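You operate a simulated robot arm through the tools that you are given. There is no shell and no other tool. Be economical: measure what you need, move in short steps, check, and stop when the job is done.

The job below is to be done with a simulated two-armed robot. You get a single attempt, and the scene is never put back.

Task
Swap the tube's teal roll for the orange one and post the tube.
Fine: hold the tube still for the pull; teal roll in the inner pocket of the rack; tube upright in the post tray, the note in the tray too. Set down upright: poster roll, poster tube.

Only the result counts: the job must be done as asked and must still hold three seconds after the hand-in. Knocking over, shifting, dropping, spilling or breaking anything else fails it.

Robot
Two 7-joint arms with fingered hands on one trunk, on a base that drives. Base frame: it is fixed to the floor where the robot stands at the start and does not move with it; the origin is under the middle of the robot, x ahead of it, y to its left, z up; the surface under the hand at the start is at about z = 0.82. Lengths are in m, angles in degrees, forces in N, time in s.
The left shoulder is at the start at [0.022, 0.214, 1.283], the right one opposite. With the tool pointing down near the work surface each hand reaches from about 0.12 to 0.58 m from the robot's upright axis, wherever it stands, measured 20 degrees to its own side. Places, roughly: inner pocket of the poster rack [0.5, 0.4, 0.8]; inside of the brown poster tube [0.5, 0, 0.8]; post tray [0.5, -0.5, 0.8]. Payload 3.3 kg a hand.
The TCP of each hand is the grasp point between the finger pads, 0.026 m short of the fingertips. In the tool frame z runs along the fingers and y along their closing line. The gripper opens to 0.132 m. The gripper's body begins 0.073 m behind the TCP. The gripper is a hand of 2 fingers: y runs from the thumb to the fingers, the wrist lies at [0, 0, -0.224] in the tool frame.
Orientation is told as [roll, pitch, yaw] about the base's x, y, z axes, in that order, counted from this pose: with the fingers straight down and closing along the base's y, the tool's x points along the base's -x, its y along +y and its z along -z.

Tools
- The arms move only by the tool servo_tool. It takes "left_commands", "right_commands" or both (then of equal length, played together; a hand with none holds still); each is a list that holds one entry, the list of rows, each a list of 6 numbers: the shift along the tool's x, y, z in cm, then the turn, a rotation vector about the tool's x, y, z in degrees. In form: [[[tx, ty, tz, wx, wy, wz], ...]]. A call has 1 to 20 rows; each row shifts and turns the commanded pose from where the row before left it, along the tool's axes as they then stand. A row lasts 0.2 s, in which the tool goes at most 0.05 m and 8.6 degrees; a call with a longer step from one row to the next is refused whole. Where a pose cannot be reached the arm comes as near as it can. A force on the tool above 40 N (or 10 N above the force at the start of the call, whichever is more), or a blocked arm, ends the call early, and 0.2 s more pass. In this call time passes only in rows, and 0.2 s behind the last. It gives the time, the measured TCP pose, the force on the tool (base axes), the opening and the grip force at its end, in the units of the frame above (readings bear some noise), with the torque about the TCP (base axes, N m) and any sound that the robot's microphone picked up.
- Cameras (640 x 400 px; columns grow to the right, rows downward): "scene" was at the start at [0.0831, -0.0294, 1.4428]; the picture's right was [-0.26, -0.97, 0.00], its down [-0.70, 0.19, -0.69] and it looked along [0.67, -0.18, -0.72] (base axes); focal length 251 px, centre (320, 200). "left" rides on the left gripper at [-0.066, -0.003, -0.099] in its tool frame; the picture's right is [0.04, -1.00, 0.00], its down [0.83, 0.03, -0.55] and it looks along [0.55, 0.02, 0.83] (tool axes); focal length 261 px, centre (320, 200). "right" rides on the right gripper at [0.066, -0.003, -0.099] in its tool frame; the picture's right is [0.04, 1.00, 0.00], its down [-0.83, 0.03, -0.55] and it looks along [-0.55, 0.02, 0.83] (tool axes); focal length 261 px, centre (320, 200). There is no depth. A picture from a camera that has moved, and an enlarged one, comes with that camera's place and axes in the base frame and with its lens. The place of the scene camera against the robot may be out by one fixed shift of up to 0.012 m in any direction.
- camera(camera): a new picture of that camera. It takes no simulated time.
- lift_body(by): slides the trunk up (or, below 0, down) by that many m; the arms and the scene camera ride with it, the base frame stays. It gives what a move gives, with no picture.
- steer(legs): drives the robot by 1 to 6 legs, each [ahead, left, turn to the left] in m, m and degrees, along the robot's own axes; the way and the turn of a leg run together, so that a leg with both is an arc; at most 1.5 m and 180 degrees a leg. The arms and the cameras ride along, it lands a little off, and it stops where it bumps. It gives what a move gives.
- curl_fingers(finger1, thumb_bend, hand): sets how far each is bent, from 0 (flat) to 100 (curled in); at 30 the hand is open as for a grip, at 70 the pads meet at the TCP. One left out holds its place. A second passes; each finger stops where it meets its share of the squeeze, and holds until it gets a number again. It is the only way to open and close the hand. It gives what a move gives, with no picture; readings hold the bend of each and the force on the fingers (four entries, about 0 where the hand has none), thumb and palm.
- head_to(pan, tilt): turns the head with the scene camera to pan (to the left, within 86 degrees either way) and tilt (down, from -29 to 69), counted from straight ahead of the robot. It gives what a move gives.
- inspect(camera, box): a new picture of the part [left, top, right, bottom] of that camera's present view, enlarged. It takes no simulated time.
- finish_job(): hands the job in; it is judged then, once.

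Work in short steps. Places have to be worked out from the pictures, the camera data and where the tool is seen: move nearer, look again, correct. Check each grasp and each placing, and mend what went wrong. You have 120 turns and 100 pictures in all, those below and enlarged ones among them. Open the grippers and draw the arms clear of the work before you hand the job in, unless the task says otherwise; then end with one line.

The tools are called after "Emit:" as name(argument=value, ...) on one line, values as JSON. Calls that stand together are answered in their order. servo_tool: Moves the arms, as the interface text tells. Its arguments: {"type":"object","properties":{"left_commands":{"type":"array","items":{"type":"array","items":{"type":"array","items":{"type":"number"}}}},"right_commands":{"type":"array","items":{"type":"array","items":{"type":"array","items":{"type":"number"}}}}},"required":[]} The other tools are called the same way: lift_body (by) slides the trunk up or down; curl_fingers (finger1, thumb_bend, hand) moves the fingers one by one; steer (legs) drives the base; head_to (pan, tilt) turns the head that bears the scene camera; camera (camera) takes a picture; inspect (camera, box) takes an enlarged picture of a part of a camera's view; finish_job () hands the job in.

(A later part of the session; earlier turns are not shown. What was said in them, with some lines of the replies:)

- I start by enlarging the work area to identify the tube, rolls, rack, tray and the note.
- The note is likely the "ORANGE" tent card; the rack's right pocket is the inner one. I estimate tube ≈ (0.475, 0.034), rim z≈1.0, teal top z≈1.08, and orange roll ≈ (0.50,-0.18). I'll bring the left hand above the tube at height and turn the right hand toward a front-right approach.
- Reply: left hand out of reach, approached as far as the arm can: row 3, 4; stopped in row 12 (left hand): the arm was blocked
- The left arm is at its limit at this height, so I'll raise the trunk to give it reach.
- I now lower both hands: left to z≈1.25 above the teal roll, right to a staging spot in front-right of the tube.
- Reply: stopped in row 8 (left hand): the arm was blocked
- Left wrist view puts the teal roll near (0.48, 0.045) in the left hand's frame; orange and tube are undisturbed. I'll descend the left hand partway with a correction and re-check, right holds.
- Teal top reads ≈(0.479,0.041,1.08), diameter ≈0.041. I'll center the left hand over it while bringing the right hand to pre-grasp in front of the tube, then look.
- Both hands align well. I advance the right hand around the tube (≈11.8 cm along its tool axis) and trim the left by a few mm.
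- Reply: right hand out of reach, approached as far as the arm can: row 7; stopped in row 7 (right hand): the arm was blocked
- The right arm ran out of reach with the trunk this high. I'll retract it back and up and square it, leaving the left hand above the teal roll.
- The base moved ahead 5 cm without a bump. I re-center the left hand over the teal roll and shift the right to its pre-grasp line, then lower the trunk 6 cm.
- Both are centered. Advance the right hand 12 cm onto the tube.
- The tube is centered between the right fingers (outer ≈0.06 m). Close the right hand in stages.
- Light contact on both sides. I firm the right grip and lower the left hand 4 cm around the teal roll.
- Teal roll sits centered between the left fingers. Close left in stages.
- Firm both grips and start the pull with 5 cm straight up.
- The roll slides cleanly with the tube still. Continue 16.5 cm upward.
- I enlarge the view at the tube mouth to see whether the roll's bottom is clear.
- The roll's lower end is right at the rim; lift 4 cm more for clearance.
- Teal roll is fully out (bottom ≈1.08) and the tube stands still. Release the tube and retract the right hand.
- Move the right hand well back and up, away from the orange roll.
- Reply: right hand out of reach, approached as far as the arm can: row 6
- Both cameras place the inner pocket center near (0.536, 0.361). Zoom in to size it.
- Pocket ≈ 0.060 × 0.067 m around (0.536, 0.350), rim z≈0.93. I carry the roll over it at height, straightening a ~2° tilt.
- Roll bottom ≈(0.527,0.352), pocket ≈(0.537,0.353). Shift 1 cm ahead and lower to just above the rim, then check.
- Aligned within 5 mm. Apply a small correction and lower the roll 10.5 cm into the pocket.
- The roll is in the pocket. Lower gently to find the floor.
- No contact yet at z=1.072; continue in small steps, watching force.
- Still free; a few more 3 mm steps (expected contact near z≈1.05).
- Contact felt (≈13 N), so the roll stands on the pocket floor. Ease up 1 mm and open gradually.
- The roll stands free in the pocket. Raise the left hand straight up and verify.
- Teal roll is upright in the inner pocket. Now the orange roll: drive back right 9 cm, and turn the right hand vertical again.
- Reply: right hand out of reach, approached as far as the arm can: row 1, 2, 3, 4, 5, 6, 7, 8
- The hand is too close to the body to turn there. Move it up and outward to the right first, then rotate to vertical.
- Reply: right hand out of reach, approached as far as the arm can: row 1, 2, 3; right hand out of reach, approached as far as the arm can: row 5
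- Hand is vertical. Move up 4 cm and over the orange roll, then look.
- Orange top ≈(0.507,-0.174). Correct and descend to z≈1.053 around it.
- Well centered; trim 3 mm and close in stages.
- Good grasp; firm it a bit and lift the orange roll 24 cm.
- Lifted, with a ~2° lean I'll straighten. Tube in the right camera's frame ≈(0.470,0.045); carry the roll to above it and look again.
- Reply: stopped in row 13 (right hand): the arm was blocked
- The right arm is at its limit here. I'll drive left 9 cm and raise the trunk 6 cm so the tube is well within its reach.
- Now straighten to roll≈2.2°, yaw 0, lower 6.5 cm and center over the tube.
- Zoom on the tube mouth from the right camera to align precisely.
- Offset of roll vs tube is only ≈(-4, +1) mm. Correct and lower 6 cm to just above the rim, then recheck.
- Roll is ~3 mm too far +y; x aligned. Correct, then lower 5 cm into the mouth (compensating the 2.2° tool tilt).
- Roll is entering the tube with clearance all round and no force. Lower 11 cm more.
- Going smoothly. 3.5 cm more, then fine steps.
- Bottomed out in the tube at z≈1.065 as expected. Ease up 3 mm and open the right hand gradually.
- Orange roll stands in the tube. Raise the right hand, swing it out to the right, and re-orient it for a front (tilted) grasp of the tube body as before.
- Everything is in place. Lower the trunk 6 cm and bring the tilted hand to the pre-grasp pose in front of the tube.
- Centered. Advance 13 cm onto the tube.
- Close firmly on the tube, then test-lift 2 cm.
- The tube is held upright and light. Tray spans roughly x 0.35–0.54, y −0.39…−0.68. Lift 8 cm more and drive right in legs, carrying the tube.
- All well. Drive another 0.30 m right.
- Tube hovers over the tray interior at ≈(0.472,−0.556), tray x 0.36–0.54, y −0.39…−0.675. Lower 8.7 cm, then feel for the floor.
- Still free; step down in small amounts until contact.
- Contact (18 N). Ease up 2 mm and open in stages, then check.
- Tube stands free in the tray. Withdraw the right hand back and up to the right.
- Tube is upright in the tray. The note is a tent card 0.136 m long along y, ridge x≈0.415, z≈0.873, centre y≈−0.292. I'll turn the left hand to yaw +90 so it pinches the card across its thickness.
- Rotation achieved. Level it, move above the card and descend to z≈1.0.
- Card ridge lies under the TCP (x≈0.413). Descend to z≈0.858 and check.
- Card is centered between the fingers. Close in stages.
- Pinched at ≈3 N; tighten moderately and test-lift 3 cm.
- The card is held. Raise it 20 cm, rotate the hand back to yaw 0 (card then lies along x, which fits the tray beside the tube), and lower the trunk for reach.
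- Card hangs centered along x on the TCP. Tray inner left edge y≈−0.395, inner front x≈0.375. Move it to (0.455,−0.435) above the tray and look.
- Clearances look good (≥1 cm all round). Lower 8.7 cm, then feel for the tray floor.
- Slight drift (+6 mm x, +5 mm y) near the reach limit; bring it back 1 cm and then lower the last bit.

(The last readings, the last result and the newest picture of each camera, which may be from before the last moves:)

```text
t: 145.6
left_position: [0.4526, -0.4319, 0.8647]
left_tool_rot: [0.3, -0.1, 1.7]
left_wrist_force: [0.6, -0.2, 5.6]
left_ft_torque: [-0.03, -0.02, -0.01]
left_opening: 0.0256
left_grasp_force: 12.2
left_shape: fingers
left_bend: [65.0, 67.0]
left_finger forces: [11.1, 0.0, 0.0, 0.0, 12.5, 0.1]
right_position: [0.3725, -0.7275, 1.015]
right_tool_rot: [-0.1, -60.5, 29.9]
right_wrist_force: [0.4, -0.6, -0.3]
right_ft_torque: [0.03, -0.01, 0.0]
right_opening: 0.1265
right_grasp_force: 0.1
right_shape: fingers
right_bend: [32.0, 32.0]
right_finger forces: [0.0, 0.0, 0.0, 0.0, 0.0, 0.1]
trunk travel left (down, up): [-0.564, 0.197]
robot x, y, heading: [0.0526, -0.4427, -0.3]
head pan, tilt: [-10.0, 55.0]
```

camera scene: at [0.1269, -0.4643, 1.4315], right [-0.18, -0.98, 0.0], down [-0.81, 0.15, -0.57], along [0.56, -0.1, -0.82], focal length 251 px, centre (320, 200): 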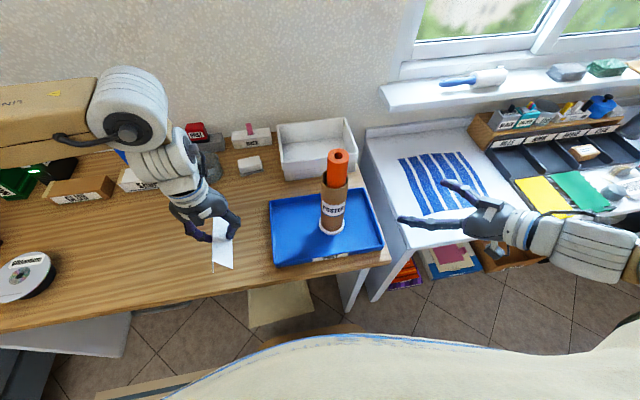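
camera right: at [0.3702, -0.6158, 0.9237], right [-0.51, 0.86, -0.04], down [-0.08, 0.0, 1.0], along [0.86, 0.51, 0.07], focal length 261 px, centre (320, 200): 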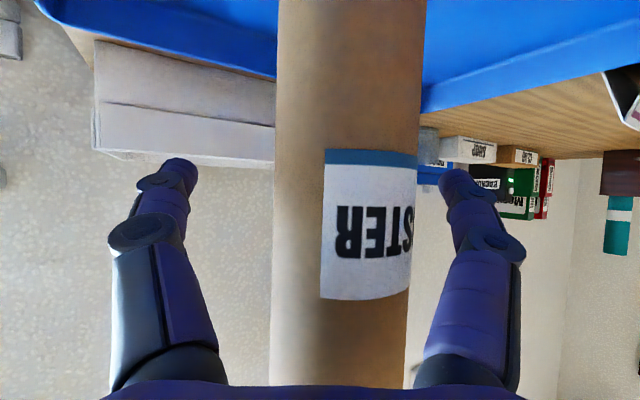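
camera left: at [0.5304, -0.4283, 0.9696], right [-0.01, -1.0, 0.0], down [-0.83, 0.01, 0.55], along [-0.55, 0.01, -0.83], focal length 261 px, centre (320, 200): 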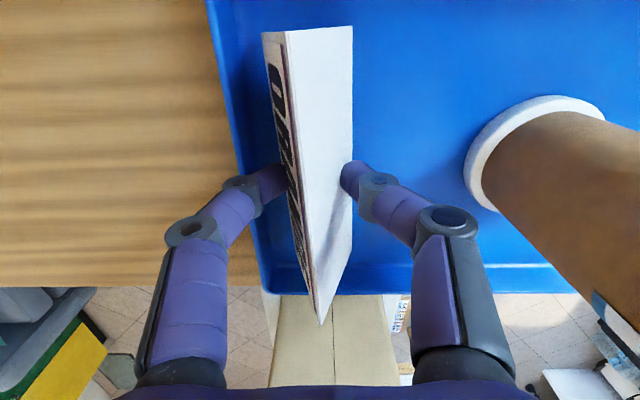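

Card rests on the tray floor (contact 5.6 N). Open only slightly (fingers near the tray wall), rise, then open more.

Emit:
curl_fingers(hand="left", finger1=57, thumb_bend=57)

Emit:
camera(camera="left")

```text
t: 146.6
left_position: [0.4504, -0.432, 0.8625]
left_tool_rot: [0.2, 0.2, 1.7]
left_wrist_force: [2.2, -2.0, 6.5]
left_ft_torque: [0.29, -0.02, -0.08]
left_opening: 0.043
left_grasp_force: 3.7
left_shape: fingers
left_bend: [58.0, 56.0]
left_finger forces: [7.2, 0.1, 0.0, 0.1, 0.0, 0.0]
right_position: [0.3732, -0.7279, 1.015]
right_tool_rot: [-0.1, -60.4, 29.8]
right_wrist_force: [0.9, 0.2, -0.4]
right_ft_torque: [-0.01, 0.01, 0.02]
right_opening: 0.1268
right_grasp_force: 0.1
right_shape: fingers
right_bend: [32.0, 32.0]
right_finger forces: [0.0, 0.1, 0.0, 0.0, 0.0, 0.0]
trunk travel left (down, up): [-0.564, 0.197]
robot x, y, heading: [0.0481, -0.4455, -0.0]
head pan, tilt: [-10.0, 55.0]
```

```text
10 pictures are left
camera left: at [0.5177, -0.4336, 0.96], right [-0.01, -1.0, -0.01], down [-0.83, 0.01, 0.56], along [-0.56, 0.01, -0.83], focal length 261 px, centre (320, 200)
```

left: 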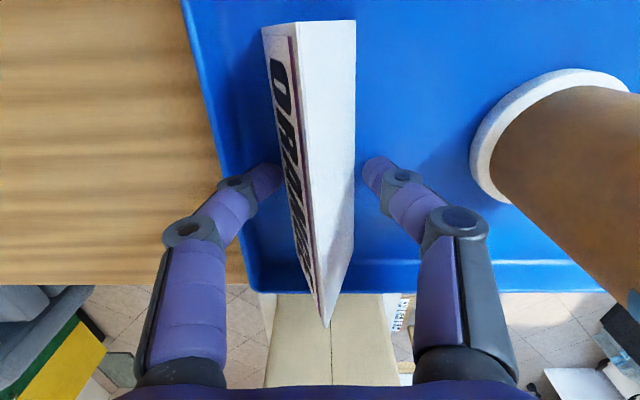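

The finger still bears some load (likely tip on the tray floor/card). Rise 4 mm and re-read.

Emit:
servo_tool(left_commands=[[[0, 0, -0.2, 0, 0, 0], [0, 0, -0.2, 0, 0, 0]]])

Emit:
camera(camera="left")

```text
t: 147.2
left_position: [0.4485, -0.4337, 0.8649]
left_tool_rot: [0.4, 0.3, 1.4]
left_wrist_force: [-0.7, 0.6, 0.4]
left_ft_torque: [0.04, 0.03, -0.01]
left_opening: 0.0456
left_grasp_force: 0.0
left_shape: fingers
left_bend: [56.0, 56.0]
left_finger forces: [0.1, 0.1, 0.0, 0.0, 0.0, 0.1]
right_position: [0.3723, -0.7276, 1.0143]
right_tool_rot: [0.0, -60.3, 29.9]
right_wrist_force: [0.1, 0.9, 0.6]
right_ft_torque: [0.01, -0.04, -0.01]
right_opening: 0.1265
right_grasp_force: 0.1
right_shape: fingers
right_bend: [32.0, 32.0]
right_finger forces: [0.0, 0.0, 0.0, 0.0, 0.0, 0.1]
trunk travel left (down, up): [-0.564, 0.197]
robot x, y, heading: [0.0494, -0.4435, -0.4]
head pan, tilt: [-10.0, 55.0]
```

```text
9 pictures are left
camera left: at [0.5157, -0.435, 0.9631], right [-0.01, -1.0, -0.01], down [-0.83, 0.01, 0.56], along [-0.56, 0.01, -0.83], focal length 261 px, centre (320, 200)
```

left: 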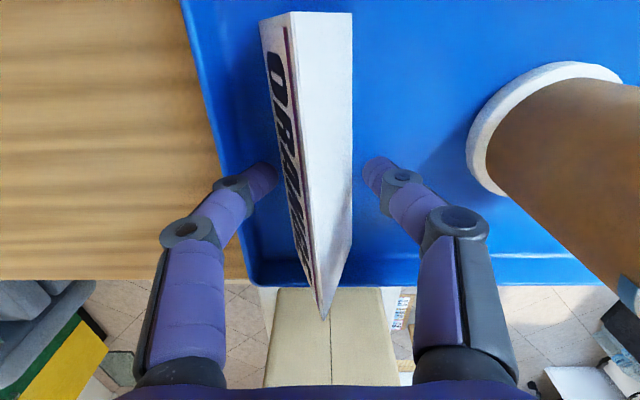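

Both fingers are free now and the card stands. Raise straight up 15 cm.

Emit:
servo_tool(left_commands=[[[0, 0, -0.6, 0, 0, 0], [0, 0, -0.8, 0, 0, 0], [0, 0, -1, 0, 0, 0], [0, 0, -1.2, 0, 0, 0], [0, 0, -1.5, 0, 0, 0], [0, 0, -2, 0, 0, 0], [0, 0, -2, 0, 0, 0], [0, 0, -2, 0, 0, 0], [0, 0, -2, 0, 0, 0], [0, 0, -2, 0, 0, 0]]])

Emit:
camera(camera="scene")

```text
t: 149.4
left_position: [0.4463, -0.4387, 1.0183]
left_tool_rot: [0.1, 0.0, 1.0]
left_wrist_force: [-0.2, -0.1, -0.2]
left_ft_torque: [-0.02, 0.0, -0.02]
left_opening: 0.0458
left_grasp_force: 0.0
left_shape: fingers
left_bend: [56.0, 56.0]
left_finger forces: [0.1, 0.0, 0.0, 0.0, 0.1, 0.0]
right_position: [0.373, -0.7279, 1.0154]
right_tool_rot: [0.0, -60.4, 29.9]
right_wrist_force: [-1.0, -0.7, -0.3]
right_ft_torque: [0.01, -0.02, 0.01]
right_opening: 0.1262
right_grasp_force: 0.2
right_shape: fingers
right_bend: [32.0, 32.0]
right_finger forces: [0.0, 0.0, 0.0, 0.0, 0.0, 0.1]
trunk travel left (down, up): [-0.564, 0.197]
robot x, y, heading: [0.0476, -0.4403, -0.4]
head pan, tilt: [-10.0, 55.0]
```

```text
8 pictures are left
camera scene: at [0.1268, -0.4645, 1.4314], right [-0.18, -0.98, 0.0], down [-0.81, 0.15, -0.57], along [0.56, -0.1, -0.82], focal length 251 px, centre (320, 200)
```

scene: 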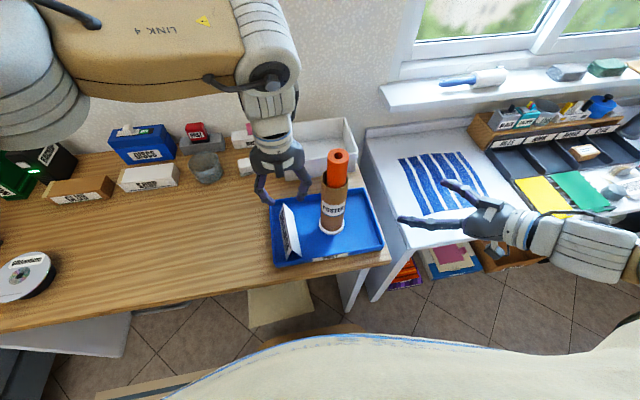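

The note stands in the tray beside the tube. Move the left hand away to the left and up, back the right off, then open.

Emit:
servo_tool(left_commands=[[[0, 2, -1.5, 0, 0, 0], [0, 2.5, -1.5, 0, 0, 0], [0, 2.5, -1.5, 0, 0, 0], [0, 2.5, -1.5, 0, 0, 0], [0, 2.5, -1, 0, 0, 0], [0, 2.5, 0, 0, 0, 0], [0, 2.5, 0, 0, 0, 0]]])

Emit:
curl_fingers(hand="left", finger1=30, thumb_bend=30)

Emit:
curl_fingers(hand="right", finger1=30, thumb_bend=30)

Emit:
lift_body(by=0.12)

Emit:
inspect(camera="scene", box=[220, 120, 420, 290])

Emit:
head_to(pan=30, tilt=40)

Emit:
camera(camera="scene")

```text
t: 151.0
left_position: [0.4443, -0.27, 1.0909]
left_tool_rot: [0.1, 0.1, 0.8]
left_wrist_force: [-0.2, 0.0, 0.0]
left_ft_torque: [-0.01, -0.01, 0.03]
left_opening: 0.0457
left_grasp_force: 0.1
left_shape: fingers
left_bend: [56.0, 56.0]
left_finger forces: [0.0, 0.0, 0.0, 0.0, 0.0, 0.0]
right_position: [0.3743, -0.7269, 1.0164]
right_tool_rot: [-0.2, -60.4, 29.9]
right_wrist_force: [-0.2, -0.2, 0.2]
right_ft_torque: [0.02, -0.01, -0.01]
right_opening: 0.1264
right_grasp_force: 0.0
right_shape: fingers
right_bend: [32.0, 32.0]
right_finger forces: [0.1, 0.0, 0.0, 0.0, 0.2, 0.0]
trunk travel left (down, up): [-0.564, 0.197]
robot x, y, heading: [0.0505, -0.4409, -0.2]
head pan, tilt: [-10.0, 55.0]
```

```text
t: 152.0
left_position: [0.4463, -0.2705, 1.0903]
left_tool_rot: [0.0, 0.1, 1.0]
left_wrist_force: [-0.1, -0.7, 0.0]
left_ft_torque: [-0.02, 0.04, -0.02]
left_opening: 0.1331
left_grasp_force: 0.0
left_shape: fingers
left_bend: [30.0, 30.0]
left_finger forces: [0.0, 0.0, 0.1, 0.0, 0.1, 0.0]
right_position: [0.3734, -0.7279, 1.0153]
right_tool_rot: [-0.2, -60.4, 29.9]
right_wrist_force: [-0.5, -0.1, -0.3]
right_ft_torque: [-0.01, 0.0, 0.01]
right_opening: 0.1267
right_grasp_force: 0.1
right_shape: fingers
right_bend: [32.0, 32.0]
right_finger forces: [0.1, 0.0, 0.0, 0.1, 0.0, 0.0]
trunk travel left (down, up): [-0.564, 0.197]
robot x, y, heading: [0.0518, -0.4391, -0.2]
head pan, tilt: [-10.0, 55.0]
```

```text
t: 153.0
left_position: [0.4459, -0.27, 1.0902]
left_tool_rot: [0.1, 0.2, 0.9]
left_wrist_force: [0.6, 0.0, -0.9]
left_ft_torque: [0.02, -0.01, 0.01]
left_opening: 0.133
left_grasp_force: 0.0
left_shape: fingers
left_bend: [30.0, 30.0]
left_finger forces: [0.0, 0.0, 0.0, 0.0, 0.0, 0.0]
right_position: [0.3732, -0.7272, 1.0146]
right_tool_rot: [0.0, -60.4, 29.9]
right_wrist_force: [0.4, -1.0, 0.2]
right_ft_torque: [-0.01, -0.01, 0.0]
right_opening: 0.133
right_grasp_force: 0.1
right_shape: fingers
right_bend: [30.0, 30.0]
right_finger forces: [0.0, 0.0, 0.0, 0.1, 0.1, 0.0]
trunk travel left (down, up): [-0.564, 0.197]
robot x, y, heading: [0.0545, -0.4405, -0.3]
head pan, tilt: [-10.0, 55.0]
```

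```text
t: 154.5
left_position: [0.445, -0.2692, 1.2094]
left_tool_rot: [0.2, 0.2, 0.9]
left_wrist_force: [0.2, -0.7, 0.6]
left_ft_torque: [0.0, -0.01, 0.03]
left_opening: 0.1328
left_grasp_force: 0.1
left_shape: fingers
left_bend: [30.0, 30.0]
left_finger forces: [0.0, 0.0, 0.0, 0.0, 0.0, 0.1]
right_position: [0.3731, -0.7285, 1.1352]
right_tool_rot: [0.0, -60.4, 29.9]
right_wrist_force: [-0.5, 1.0, 0.3]
right_ft_torque: [0.0, 0.0, 0.04]
right_opening: 0.1329
right_grasp_force: 0.0
right_shape: fingers
right_bend: [30.0, 30.0]
right_finger forces: [0.0, 0.0, 0.1, 0.1, 0.0, 0.0]
trunk travel left (down, up): [-0.684, 0.077]
robot x, y, heading: [0.0516, -0.4436, -0.4]
head pan, tilt: [-10.0, 55.0]
```

```text
2.35 times, centred on (320, 205) of scene
camera zoom: at [0.1247, -0.4645, 1.5513], right [-0.18, -0.98, 0.0], down [-0.81, 0.15, -0.57], along [0.56, -0.1, -0.82], focal length 590 px, centre (320, 188)
```

zoom: 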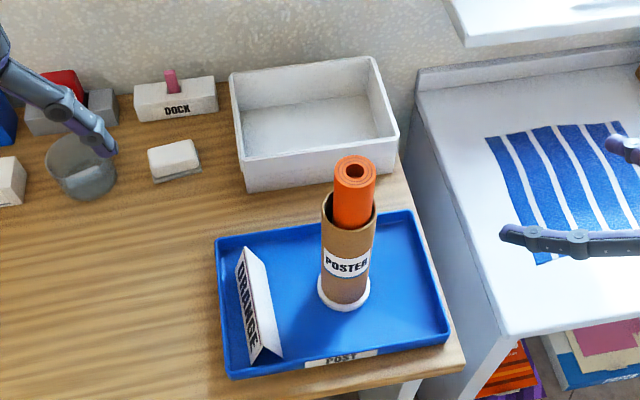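

```text
t: 155.6
left_position: [0.4461, -0.269, 1.2092]
left_tool_rot: [0.0, 0.1, 0.9]
left_wrist_force: [-0.2, -0.8, 0.2]
left_ft_torque: [0.0, -0.01, 0.0]
left_opening: 0.133
left_grasp_force: 0.1
left_shape: fingers
left_bend: [30.0, 30.0]
left_finger forces: [0.1, 0.0, 0.0, 0.0, 0.0, 0.0]
right_position: [0.3724, -0.7269, 1.1359]
right_tool_rot: [-0.1, -60.4, 29.9]
right_wrist_force: [0.0, 0.3, -0.3]
right_ft_torque: [-0.02, 0.02, 0.0]
right_opening: 0.133
right_grasp_force: 0.1
right_shape: fingers
right_bend: [30.0, 30.0]
right_finger forces: [0.0, 0.1, 0.0, 0.1, 0.1, 0.0]
trunk travel left (down, up): [-0.684, 0.077]
robot x, y, heading: [0.0518, -0.4409, -0.4]
head pan, tilt: [30.0, 40.0]
```

```text
6 pictures are left
camera scene: at [0.1275, -0.4095, 1.572], right [0.5, -0.87, 0.0], down [-0.56, -0.32, -0.77], along [0.67, 0.38, -0.64], focal length 251 px, centre (320, 200)
```

scene: 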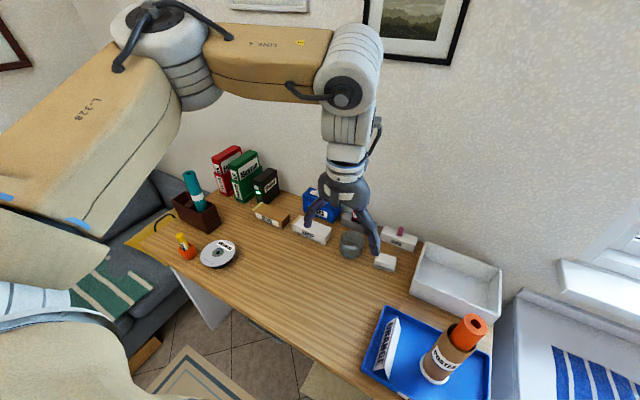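

The teal roll stands in the rack's inner pocket. The tube, with the orange roll inside it, stands upright in the tray beside the note. Both hands are open and clear, so I hand the job in.

Emit:
finish_job()

```text
The job is handed in.
```

I swapped the rolls and posted the tube. The teal roll stands in the inner pocket of the rack, and the tube with the orange roll in it stands upright in the post tray with the ORANGE card, which I took to be the note, beside it.
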